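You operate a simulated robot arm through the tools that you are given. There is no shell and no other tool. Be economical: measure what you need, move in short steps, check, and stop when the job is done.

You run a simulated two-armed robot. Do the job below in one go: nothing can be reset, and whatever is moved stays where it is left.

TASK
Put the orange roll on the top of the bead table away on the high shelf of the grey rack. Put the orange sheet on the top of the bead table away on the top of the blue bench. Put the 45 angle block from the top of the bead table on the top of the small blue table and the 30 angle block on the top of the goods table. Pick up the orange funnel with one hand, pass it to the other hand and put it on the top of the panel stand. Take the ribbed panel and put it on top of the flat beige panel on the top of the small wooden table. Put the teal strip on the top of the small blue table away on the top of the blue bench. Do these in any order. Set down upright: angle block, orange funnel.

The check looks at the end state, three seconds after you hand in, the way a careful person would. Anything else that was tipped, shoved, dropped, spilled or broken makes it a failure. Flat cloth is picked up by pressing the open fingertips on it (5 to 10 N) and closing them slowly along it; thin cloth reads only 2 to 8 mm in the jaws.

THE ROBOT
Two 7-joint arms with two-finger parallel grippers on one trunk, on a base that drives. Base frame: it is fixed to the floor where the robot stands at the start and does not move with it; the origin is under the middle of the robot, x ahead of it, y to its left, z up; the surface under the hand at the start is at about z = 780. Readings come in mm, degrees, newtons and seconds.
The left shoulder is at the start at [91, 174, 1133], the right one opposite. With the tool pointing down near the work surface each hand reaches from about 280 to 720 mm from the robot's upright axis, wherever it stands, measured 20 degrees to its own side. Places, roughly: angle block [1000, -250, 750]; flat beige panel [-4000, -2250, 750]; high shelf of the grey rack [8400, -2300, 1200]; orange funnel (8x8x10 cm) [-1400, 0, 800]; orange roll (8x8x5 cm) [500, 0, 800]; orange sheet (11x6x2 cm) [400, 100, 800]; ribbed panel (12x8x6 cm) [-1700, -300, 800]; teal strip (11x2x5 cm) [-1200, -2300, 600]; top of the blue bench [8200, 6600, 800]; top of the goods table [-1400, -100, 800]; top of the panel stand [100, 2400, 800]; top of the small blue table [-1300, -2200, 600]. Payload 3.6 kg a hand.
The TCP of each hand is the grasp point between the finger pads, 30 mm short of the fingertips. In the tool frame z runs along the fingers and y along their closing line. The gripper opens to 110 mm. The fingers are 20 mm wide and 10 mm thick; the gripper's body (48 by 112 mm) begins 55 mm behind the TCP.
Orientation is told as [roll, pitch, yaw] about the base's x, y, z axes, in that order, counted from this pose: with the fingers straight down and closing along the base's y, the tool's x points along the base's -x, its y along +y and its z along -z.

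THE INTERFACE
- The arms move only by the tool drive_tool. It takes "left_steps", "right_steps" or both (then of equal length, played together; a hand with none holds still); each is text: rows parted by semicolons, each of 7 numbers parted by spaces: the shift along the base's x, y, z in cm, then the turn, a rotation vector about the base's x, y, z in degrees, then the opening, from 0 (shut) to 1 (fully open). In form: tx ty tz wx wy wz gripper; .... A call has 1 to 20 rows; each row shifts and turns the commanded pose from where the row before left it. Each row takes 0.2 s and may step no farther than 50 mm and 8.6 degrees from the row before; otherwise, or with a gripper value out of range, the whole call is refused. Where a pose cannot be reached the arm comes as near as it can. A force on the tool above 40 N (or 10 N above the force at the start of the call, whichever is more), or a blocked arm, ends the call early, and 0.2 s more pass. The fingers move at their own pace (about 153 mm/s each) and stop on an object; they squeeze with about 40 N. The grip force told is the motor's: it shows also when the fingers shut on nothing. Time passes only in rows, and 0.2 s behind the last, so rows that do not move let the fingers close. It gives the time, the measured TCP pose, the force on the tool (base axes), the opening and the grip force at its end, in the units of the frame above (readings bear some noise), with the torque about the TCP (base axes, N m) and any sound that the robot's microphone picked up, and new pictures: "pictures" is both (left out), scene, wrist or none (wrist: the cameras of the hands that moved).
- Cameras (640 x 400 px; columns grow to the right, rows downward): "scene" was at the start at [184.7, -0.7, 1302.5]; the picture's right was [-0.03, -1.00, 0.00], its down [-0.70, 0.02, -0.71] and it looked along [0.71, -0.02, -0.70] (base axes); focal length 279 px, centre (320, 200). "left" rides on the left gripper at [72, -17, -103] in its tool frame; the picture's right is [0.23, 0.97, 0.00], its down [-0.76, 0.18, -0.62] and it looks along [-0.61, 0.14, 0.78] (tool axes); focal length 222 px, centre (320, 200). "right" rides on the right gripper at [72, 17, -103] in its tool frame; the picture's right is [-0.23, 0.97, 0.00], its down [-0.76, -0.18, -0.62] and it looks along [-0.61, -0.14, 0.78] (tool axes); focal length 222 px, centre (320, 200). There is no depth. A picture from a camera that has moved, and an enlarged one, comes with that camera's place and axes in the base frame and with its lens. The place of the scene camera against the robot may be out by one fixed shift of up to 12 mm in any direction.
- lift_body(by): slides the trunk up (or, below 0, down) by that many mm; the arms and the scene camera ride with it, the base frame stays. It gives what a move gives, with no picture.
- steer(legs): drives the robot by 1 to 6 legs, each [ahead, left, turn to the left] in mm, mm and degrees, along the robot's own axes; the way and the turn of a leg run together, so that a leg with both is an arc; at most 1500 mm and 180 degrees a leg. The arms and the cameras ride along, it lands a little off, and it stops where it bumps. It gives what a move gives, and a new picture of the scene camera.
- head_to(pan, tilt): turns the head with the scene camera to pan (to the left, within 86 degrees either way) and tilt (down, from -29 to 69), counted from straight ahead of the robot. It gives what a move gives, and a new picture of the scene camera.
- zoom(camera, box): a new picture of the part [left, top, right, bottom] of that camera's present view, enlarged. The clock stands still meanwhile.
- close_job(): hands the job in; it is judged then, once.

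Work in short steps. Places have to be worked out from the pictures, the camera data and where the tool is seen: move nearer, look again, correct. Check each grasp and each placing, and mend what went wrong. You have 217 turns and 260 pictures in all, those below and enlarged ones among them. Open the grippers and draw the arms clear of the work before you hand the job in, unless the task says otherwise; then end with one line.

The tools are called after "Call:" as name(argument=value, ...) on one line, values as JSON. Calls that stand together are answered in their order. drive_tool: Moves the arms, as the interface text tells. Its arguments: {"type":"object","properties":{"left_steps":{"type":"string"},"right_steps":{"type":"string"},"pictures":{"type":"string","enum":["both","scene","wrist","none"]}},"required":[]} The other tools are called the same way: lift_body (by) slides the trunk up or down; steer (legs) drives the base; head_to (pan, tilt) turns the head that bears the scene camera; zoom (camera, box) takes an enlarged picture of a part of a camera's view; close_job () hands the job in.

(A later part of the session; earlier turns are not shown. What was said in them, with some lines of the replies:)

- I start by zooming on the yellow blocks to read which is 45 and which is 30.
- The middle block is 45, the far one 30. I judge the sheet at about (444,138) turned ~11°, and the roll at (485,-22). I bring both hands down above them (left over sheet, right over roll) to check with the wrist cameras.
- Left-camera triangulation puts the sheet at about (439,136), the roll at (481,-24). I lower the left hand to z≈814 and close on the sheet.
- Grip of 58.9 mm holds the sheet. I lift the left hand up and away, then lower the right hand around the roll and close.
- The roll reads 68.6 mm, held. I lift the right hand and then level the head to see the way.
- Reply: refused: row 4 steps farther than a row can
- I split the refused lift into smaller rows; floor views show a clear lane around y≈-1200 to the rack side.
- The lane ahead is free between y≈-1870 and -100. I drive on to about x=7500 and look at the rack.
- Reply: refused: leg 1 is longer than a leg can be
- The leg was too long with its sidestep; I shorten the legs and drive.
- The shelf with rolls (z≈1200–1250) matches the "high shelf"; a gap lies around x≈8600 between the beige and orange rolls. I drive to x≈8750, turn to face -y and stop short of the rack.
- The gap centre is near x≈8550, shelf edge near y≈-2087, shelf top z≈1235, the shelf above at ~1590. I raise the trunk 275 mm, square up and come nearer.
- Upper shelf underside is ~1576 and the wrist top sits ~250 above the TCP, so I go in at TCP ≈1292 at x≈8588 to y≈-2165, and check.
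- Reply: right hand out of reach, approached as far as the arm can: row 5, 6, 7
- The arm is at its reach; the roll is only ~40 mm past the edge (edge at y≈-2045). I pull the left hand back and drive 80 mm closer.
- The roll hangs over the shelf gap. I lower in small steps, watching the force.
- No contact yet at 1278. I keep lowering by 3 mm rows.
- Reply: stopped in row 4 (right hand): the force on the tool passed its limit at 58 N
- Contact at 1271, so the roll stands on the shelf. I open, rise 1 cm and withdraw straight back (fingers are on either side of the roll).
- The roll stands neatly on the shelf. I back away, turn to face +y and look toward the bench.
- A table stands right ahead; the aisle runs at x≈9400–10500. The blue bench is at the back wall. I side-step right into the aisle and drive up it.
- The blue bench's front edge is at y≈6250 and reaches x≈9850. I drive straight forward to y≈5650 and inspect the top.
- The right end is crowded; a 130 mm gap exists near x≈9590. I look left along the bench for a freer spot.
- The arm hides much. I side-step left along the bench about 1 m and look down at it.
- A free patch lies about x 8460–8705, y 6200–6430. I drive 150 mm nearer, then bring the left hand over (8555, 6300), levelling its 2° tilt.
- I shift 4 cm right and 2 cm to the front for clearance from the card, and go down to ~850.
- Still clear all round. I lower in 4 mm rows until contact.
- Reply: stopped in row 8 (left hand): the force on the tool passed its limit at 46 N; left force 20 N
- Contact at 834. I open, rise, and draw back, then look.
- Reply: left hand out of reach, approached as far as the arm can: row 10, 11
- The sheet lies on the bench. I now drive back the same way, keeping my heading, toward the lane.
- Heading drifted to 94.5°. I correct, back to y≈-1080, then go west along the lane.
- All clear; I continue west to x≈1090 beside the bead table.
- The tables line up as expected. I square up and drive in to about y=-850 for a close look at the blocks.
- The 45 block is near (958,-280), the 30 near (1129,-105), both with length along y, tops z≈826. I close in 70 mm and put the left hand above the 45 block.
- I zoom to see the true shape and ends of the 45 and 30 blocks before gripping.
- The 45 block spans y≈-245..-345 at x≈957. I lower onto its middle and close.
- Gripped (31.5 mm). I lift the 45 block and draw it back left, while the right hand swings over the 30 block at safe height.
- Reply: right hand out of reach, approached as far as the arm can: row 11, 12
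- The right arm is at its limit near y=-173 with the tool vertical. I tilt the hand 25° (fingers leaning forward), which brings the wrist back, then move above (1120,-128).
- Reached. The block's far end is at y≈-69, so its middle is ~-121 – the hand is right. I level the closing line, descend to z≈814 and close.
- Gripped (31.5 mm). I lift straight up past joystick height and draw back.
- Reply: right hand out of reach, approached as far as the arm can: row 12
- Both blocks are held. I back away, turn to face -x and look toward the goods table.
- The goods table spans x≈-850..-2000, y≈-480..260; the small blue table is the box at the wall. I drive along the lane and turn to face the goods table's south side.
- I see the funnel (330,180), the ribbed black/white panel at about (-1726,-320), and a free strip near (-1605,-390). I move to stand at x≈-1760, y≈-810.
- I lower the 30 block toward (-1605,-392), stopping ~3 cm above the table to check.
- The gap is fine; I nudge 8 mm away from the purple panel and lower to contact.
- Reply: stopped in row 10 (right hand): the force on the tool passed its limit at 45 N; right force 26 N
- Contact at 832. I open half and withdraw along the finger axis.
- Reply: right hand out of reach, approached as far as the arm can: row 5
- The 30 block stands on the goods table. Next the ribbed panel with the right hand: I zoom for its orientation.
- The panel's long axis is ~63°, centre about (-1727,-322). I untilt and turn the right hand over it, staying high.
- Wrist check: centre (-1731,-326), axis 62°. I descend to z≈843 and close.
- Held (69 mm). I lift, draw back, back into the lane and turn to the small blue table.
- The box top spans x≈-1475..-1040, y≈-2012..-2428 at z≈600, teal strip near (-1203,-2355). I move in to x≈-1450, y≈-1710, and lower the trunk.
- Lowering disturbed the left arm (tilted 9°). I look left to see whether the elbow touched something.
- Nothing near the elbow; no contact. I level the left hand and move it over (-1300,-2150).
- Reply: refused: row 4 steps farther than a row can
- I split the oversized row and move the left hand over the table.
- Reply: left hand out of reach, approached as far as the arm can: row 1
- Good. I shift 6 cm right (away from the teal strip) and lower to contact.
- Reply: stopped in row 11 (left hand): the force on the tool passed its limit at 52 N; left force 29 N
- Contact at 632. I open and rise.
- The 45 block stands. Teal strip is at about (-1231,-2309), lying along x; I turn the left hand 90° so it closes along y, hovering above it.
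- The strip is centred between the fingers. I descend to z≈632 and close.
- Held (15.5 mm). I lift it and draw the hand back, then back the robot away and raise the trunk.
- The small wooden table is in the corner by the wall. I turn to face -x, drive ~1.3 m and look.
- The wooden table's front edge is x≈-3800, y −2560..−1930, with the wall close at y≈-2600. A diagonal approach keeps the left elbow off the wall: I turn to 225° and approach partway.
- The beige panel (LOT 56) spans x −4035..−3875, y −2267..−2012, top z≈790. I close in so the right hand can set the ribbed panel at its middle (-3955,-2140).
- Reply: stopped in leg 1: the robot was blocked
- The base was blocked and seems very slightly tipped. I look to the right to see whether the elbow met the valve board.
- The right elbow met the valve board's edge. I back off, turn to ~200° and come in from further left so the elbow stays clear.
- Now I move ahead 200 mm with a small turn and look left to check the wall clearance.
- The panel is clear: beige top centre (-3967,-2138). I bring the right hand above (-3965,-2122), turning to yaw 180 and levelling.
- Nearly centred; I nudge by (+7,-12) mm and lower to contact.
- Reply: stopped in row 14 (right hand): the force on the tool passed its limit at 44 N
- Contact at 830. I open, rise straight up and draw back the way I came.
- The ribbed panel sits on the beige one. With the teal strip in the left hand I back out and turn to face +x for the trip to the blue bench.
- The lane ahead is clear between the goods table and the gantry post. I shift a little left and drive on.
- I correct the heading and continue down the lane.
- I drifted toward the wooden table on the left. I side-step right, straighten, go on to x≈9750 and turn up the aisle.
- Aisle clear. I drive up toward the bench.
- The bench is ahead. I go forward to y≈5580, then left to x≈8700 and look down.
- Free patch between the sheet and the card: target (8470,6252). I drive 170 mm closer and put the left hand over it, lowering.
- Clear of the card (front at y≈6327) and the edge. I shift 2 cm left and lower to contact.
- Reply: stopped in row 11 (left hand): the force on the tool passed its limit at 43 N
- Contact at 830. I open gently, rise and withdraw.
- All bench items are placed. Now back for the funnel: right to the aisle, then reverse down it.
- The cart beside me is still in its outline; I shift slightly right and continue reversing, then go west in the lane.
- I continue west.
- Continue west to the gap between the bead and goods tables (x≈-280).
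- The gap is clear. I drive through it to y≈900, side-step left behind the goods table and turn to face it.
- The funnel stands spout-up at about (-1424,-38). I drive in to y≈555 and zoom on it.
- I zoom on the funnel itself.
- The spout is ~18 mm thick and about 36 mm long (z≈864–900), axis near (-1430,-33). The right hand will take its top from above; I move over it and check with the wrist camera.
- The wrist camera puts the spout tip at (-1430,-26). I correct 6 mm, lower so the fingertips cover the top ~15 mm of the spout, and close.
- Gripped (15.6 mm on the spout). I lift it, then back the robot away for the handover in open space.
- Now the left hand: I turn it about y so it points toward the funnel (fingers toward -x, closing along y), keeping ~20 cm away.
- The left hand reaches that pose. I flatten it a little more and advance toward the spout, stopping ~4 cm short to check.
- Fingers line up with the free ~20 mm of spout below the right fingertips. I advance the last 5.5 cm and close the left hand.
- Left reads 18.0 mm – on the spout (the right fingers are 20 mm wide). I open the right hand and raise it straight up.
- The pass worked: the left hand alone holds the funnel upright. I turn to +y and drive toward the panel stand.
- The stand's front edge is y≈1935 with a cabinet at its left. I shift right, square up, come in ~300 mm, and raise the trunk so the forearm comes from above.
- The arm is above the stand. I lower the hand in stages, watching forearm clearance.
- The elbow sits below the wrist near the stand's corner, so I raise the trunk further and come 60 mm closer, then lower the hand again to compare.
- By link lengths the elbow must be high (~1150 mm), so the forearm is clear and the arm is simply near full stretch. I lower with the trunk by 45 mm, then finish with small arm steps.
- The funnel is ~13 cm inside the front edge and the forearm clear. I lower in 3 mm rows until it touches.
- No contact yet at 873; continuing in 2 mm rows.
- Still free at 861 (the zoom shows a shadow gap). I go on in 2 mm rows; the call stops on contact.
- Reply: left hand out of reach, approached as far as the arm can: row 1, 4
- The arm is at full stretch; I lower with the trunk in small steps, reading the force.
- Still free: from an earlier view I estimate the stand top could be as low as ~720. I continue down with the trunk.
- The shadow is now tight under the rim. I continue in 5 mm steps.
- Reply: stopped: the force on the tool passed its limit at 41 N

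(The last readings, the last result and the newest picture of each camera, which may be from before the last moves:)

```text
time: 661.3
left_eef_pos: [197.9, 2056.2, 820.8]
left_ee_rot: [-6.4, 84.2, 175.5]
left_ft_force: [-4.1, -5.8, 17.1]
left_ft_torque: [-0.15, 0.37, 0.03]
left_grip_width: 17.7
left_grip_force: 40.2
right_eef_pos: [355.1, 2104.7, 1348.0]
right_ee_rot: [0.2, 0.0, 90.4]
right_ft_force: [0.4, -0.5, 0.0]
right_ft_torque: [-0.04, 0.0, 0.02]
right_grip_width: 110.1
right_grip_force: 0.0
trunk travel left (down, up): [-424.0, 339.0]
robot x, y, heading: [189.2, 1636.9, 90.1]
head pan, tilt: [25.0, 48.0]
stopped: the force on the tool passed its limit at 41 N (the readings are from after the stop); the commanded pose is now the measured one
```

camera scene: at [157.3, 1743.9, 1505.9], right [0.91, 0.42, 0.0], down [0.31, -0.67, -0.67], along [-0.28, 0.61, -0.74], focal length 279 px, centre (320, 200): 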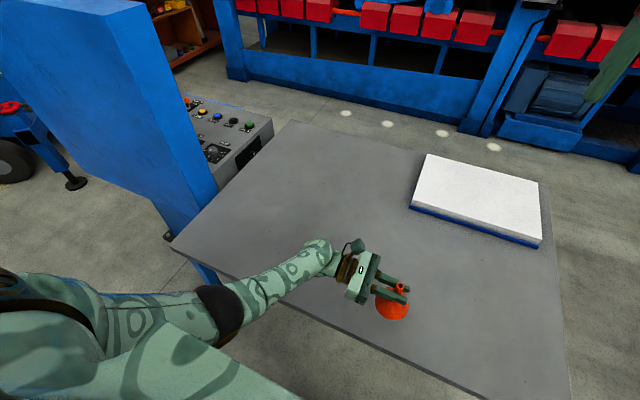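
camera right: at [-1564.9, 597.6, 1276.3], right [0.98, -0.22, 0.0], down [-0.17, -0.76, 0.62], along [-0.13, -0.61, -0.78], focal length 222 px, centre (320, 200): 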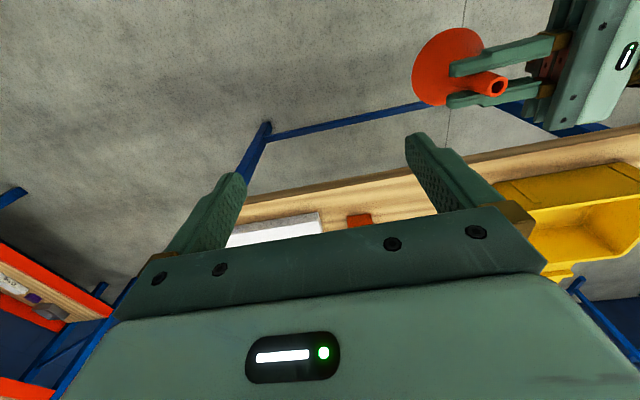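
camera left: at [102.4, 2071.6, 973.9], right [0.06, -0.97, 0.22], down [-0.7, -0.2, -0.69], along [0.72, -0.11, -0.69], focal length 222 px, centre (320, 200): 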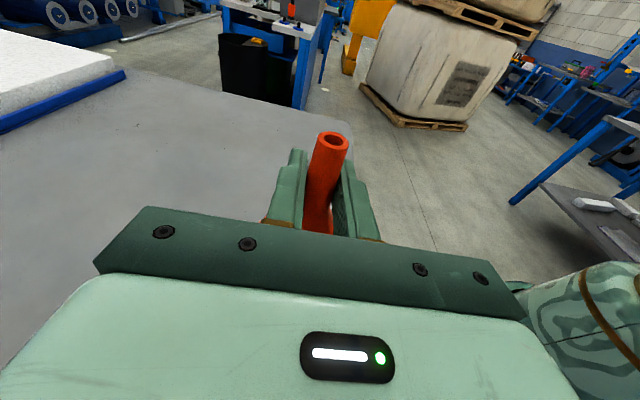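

Contact (table ≈748). I relieve 2 mm, open, and slide the fingers straight back off the spout.

Call:
lift_body(by=2)

Call:
drive_tool(left_steps="0 0 0 0 0 0 0.3; 0 0 0 0 0 0 0.5; 0 0 0 0 0 0 0.5; 0 0 0 0 0 0 0.5", pictures="both")

```text
time: 661.8
left_eef_pos: [197.0, 2057.0, 820.3]
left_ee_rot: [-5.2, 84.1, 176.8]
left_ft_force: [0.6, -0.6, 0.4]
left_ft_torque: [-0.02, -0.02, -0.04]
left_grip_width: 18.0
left_grip_force: 40.0
right_eef_pos: [354.9, 2105.4, 1350.1]
right_ee_rot: [0.2, 0.0, 90.3]
right_ft_force: [0.2, -1.1, 0.3]
right_ft_torque: [0.01, -0.03, -0.01]
right_grip_width: 110.2
right_grip_force: 0.0
trunk travel left (down, up): [-426.0, 337.0]
robot x, y, heading: [189.8, 1638.0, 90.0]
head pan, tilt: [25.0, 48.0]
```

```text
time: 662.8
left_eef_pos: [197.3, 2057.0, 822.2]
left_ee_rot: [-5.5, 84.2, 176.5]
left_ft_force: [-0.7, 0.5, 0.3]
left_ft_torque: [-0.01, 0.02, -0.01]
left_grip_width: 55.1
left_grip_force: 0.0
right_eef_pos: [355.1, 2104.6, 1349.4]
right_ee_rot: [0.3, 0.0, 90.4]
right_ft_force: [0.5, 0.1, -0.3]
right_ft_torque: [-0.02, 0.01, 0.01]
right_grip_width: 110.3
right_grip_force: 0.0
trunk travel left (down, up): [-426.0, 337.0]
robot x, y, heading: [189.5, 1641.1, 89.9]
head pan, tilt: [25.0, 48.0]
camera scene: at [157.3, 1750.5, 1476.5], right [0.91, 0.42, 0.0], down [0.31, -0.67, -0.67], along [-0.28, 0.61, -0.74], focal length 279 px, centre (320, 200)
camera left: at [102.1, 2070.7, 904.0], right [0.06, -0.97, 0.22], down [-0.69, -0.19, -0.7], along [0.72, -0.11, -0.69], focal length 222 px, centre (320, 200)
```

scene: 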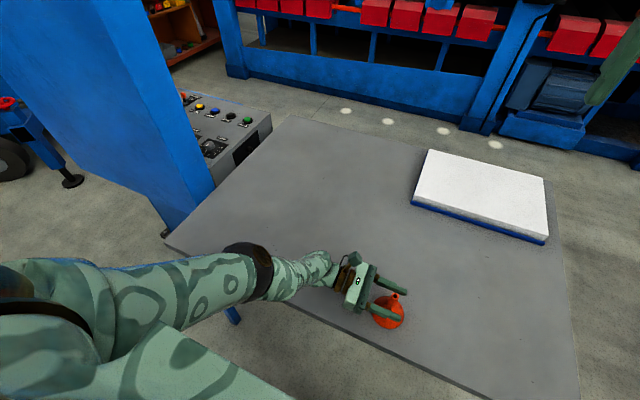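
left: 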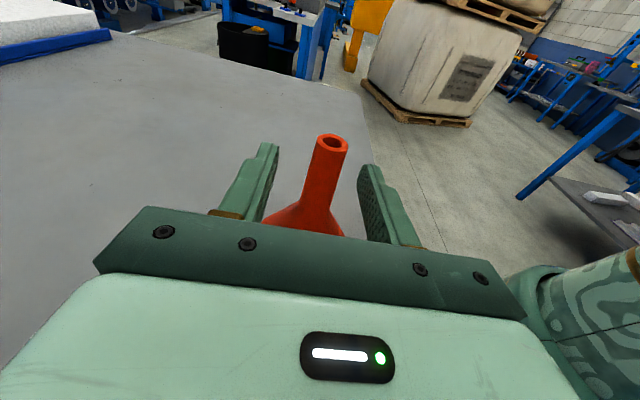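

The funnel stands free. I withdraw along the finger axis, then raise the arm.

Call:
drive_tool(left_steps="-2 0.1 0.2 0 0 0 0.5; -3 0.2 0.3 0 0 0 0.5; -3 0.2 0.3 0 0 0 0.5; -3 0.2 0.5 0 0 0 0.5; -2 0 2 0 0 0 0.5; 0 0 4 0 0 0 0.5; 0 0 4 0 0 0 0.5; 0 0 4 0 0 0 0.5; 0 0 4 0 0 0 0.5", pictures="both")

```text
time: 664.8
left_eef_pos: [50.6, 2154.9, 923.3]
left_ee_rot: [-5.5, 84.1, 176.4]
left_ft_force: [0.0, 0.3, -0.4]
left_ft_torque: [0.0, -0.03, 0.02]
left_grip_width: 54.8
left_grip_force: 0.1
left hand out of reach, approached as far as the arm can: row 2, 5, 6, 7, 8, 9
right_eef_pos: [355.9, 2105.2, 1351.3]
right_ee_rot: [0.2, 0.0, 90.4]
right_ft_force: [-0.3, 0.0, -0.4]
right_ft_torque: [0.0, 0.01, -0.03]
right_grip_width: 110.0
right_grip_force: 0.0
trunk travel left (down, up): [-426.0, 337.0]
robot x, y, heading: [185.1, 1640.8, 90.0]
head pan, tilt: [25.0, 48.0]
camera scene: at [157.2, 1750.7, 1476.5], right [0.91, 0.42, 0.0], down [0.31, -0.67, -0.67], along [-0.28, 0.61, -0.74], focal length 279 px, centre (320, 200)
camera left: at [-44.4, 2168.6, 1006.3], right [0.05, -0.97, 0.22], down [-0.69, -0.19, -0.7], along [0.72, -0.11, -0.69], focal length 222 px, centre (320, 200)
```

scene: 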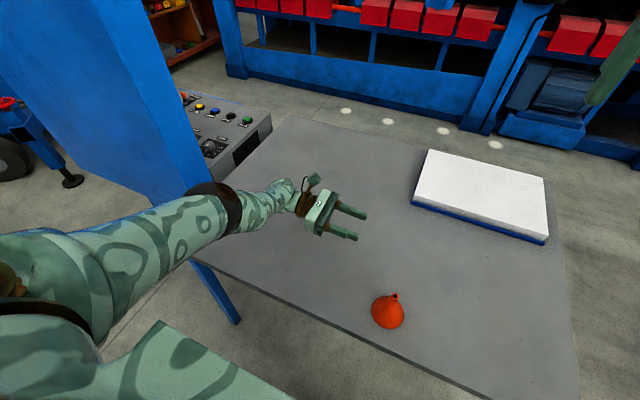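
left: 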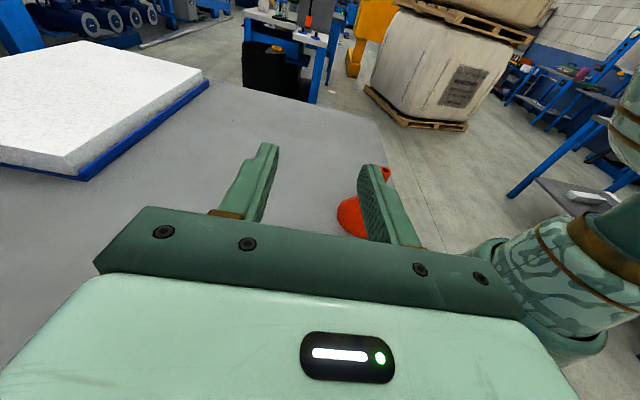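

The funnel stands upright on the stand. I raise the trunk, back away, open the gripper and check once more.

Call:
lift_body(by=100)

Call:
steer(legs=[[-500, 0, 0]])

Call:
drive_tool(left_steps="0 -2 2 0 0 0 1; 0 -2 2 0 0 0 1; 0 0 0 0 0 0 1", pictures="scene")

```text
time: 666.2
left_eef_pos: [53.0, 2155.1, 1039.1]
left_ee_rot: [-16.5, 83.8, 165.6]
left_ft_force: [-0.3, -0.3, 0.0]
left_ft_torque: [-0.01, -0.03, 0.02]
left_grip_width: 55.2
left_grip_force: 0.1
right_eef_pos: [356.3, 2107.2, 1449.9]
right_ee_rot: [0.4, -0.2, 90.1]
right_ft_force: [0.2, 0.3, -0.4]
right_ft_torque: [0.01, -0.01, 0.0]
right_grip_width: 110.1
right_grip_force: 0.0
trunk travel left (down, up): [-526.0, 237.0]
robot x, y, heading: [188.4, 1638.8, 90.1]
head pan, tilt: [25.0, 48.0]
```

```text
time: 669.2
left_eef_pos: [50.1, 1640.3, 1038.5]
left_ee_rot: [-17.0, 83.8, 165.3]
left_ft_force: [-0.7, 0.1, -0.9]
left_ft_torque: [0.03, 0.0, 0.0]
left_grip_width: 54.9
left_grip_force: 0.1
right_eef_pos: [354.6, 1593.3, 1450.3]
right_ee_rot: [0.4, -0.1, 90.3]
right_ft_force: [0.1, 0.3, -0.1]
right_ft_torque: [0.01, -0.01, 0.01]
right_grip_width: 110.2
right_grip_force: 0.0
trunk travel left (down, up): [-526.0, 237.0]
robot x, y, heading: [188.5, 1126.2, 90.3]
head pan, tilt: [25.0, 48.0]
camera scene: at [157.8, 1219.2, 1577.2], right [0.9, 0.43, 0.0], down [0.32, -0.67, -0.67], along [-0.29, 0.6, -0.74], focal length 279 px, centre (320, 200)
```

scene: 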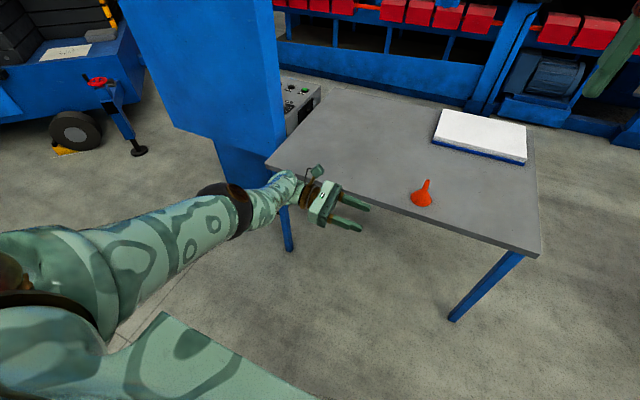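

```text
time: 670.0
left_eef_pos: [43.5, 1643.9, 1046.6]
left_ee_rot: [-16.9, 83.9, 165.4]
left_ft_force: [-0.4, -0.1, 0.0]
left_ft_torque: [0.01, -0.01, 0.0]
left_grip_width: 110.1
left_grip_force: 0.1
left hand out of reach, approached as far as the arm can: row 1, 2
right_eef_pos: [355.0, 1593.9, 1449.9]
right_ee_rot: [0.4, -0.2, 90.4]
right_ft_force: [0.6, 0.4, 0.2]
right_ft_torque: [0.03, 0.03, -0.01]
right_grip_width: 110.0
right_grip_force: 0.1
trunk travel left (down, up): [-526.0, 237.0]
robot x, y, heading: [190.4, 1124.4, 90.3]
head pan, tilt: [25.0, 48.0]
camera scene: at [157.6, 1219.5, 1577.1], right [0.9, 0.43, 0.0], down [0.32, -0.67, -0.67], along [-0.29, 0.6, -0.74], focal length 279 px, centre (320, 200)
```

scene: 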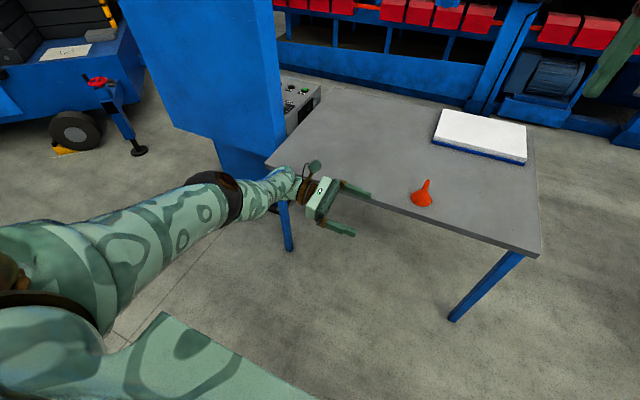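

Everything is placed, both grippers are open and clear of the work; I hand in the job.

Call:
close_job()

```text
The job is handed in.
```

All seven placements are done and handed in. I saw each item standing or lying where it belongs after I let go of it, and the funnel was passed from the right hand to the left in the air before it was set down. At the small wooden table the right elbow bumped the valve board; I backed off and saw nothing moved.
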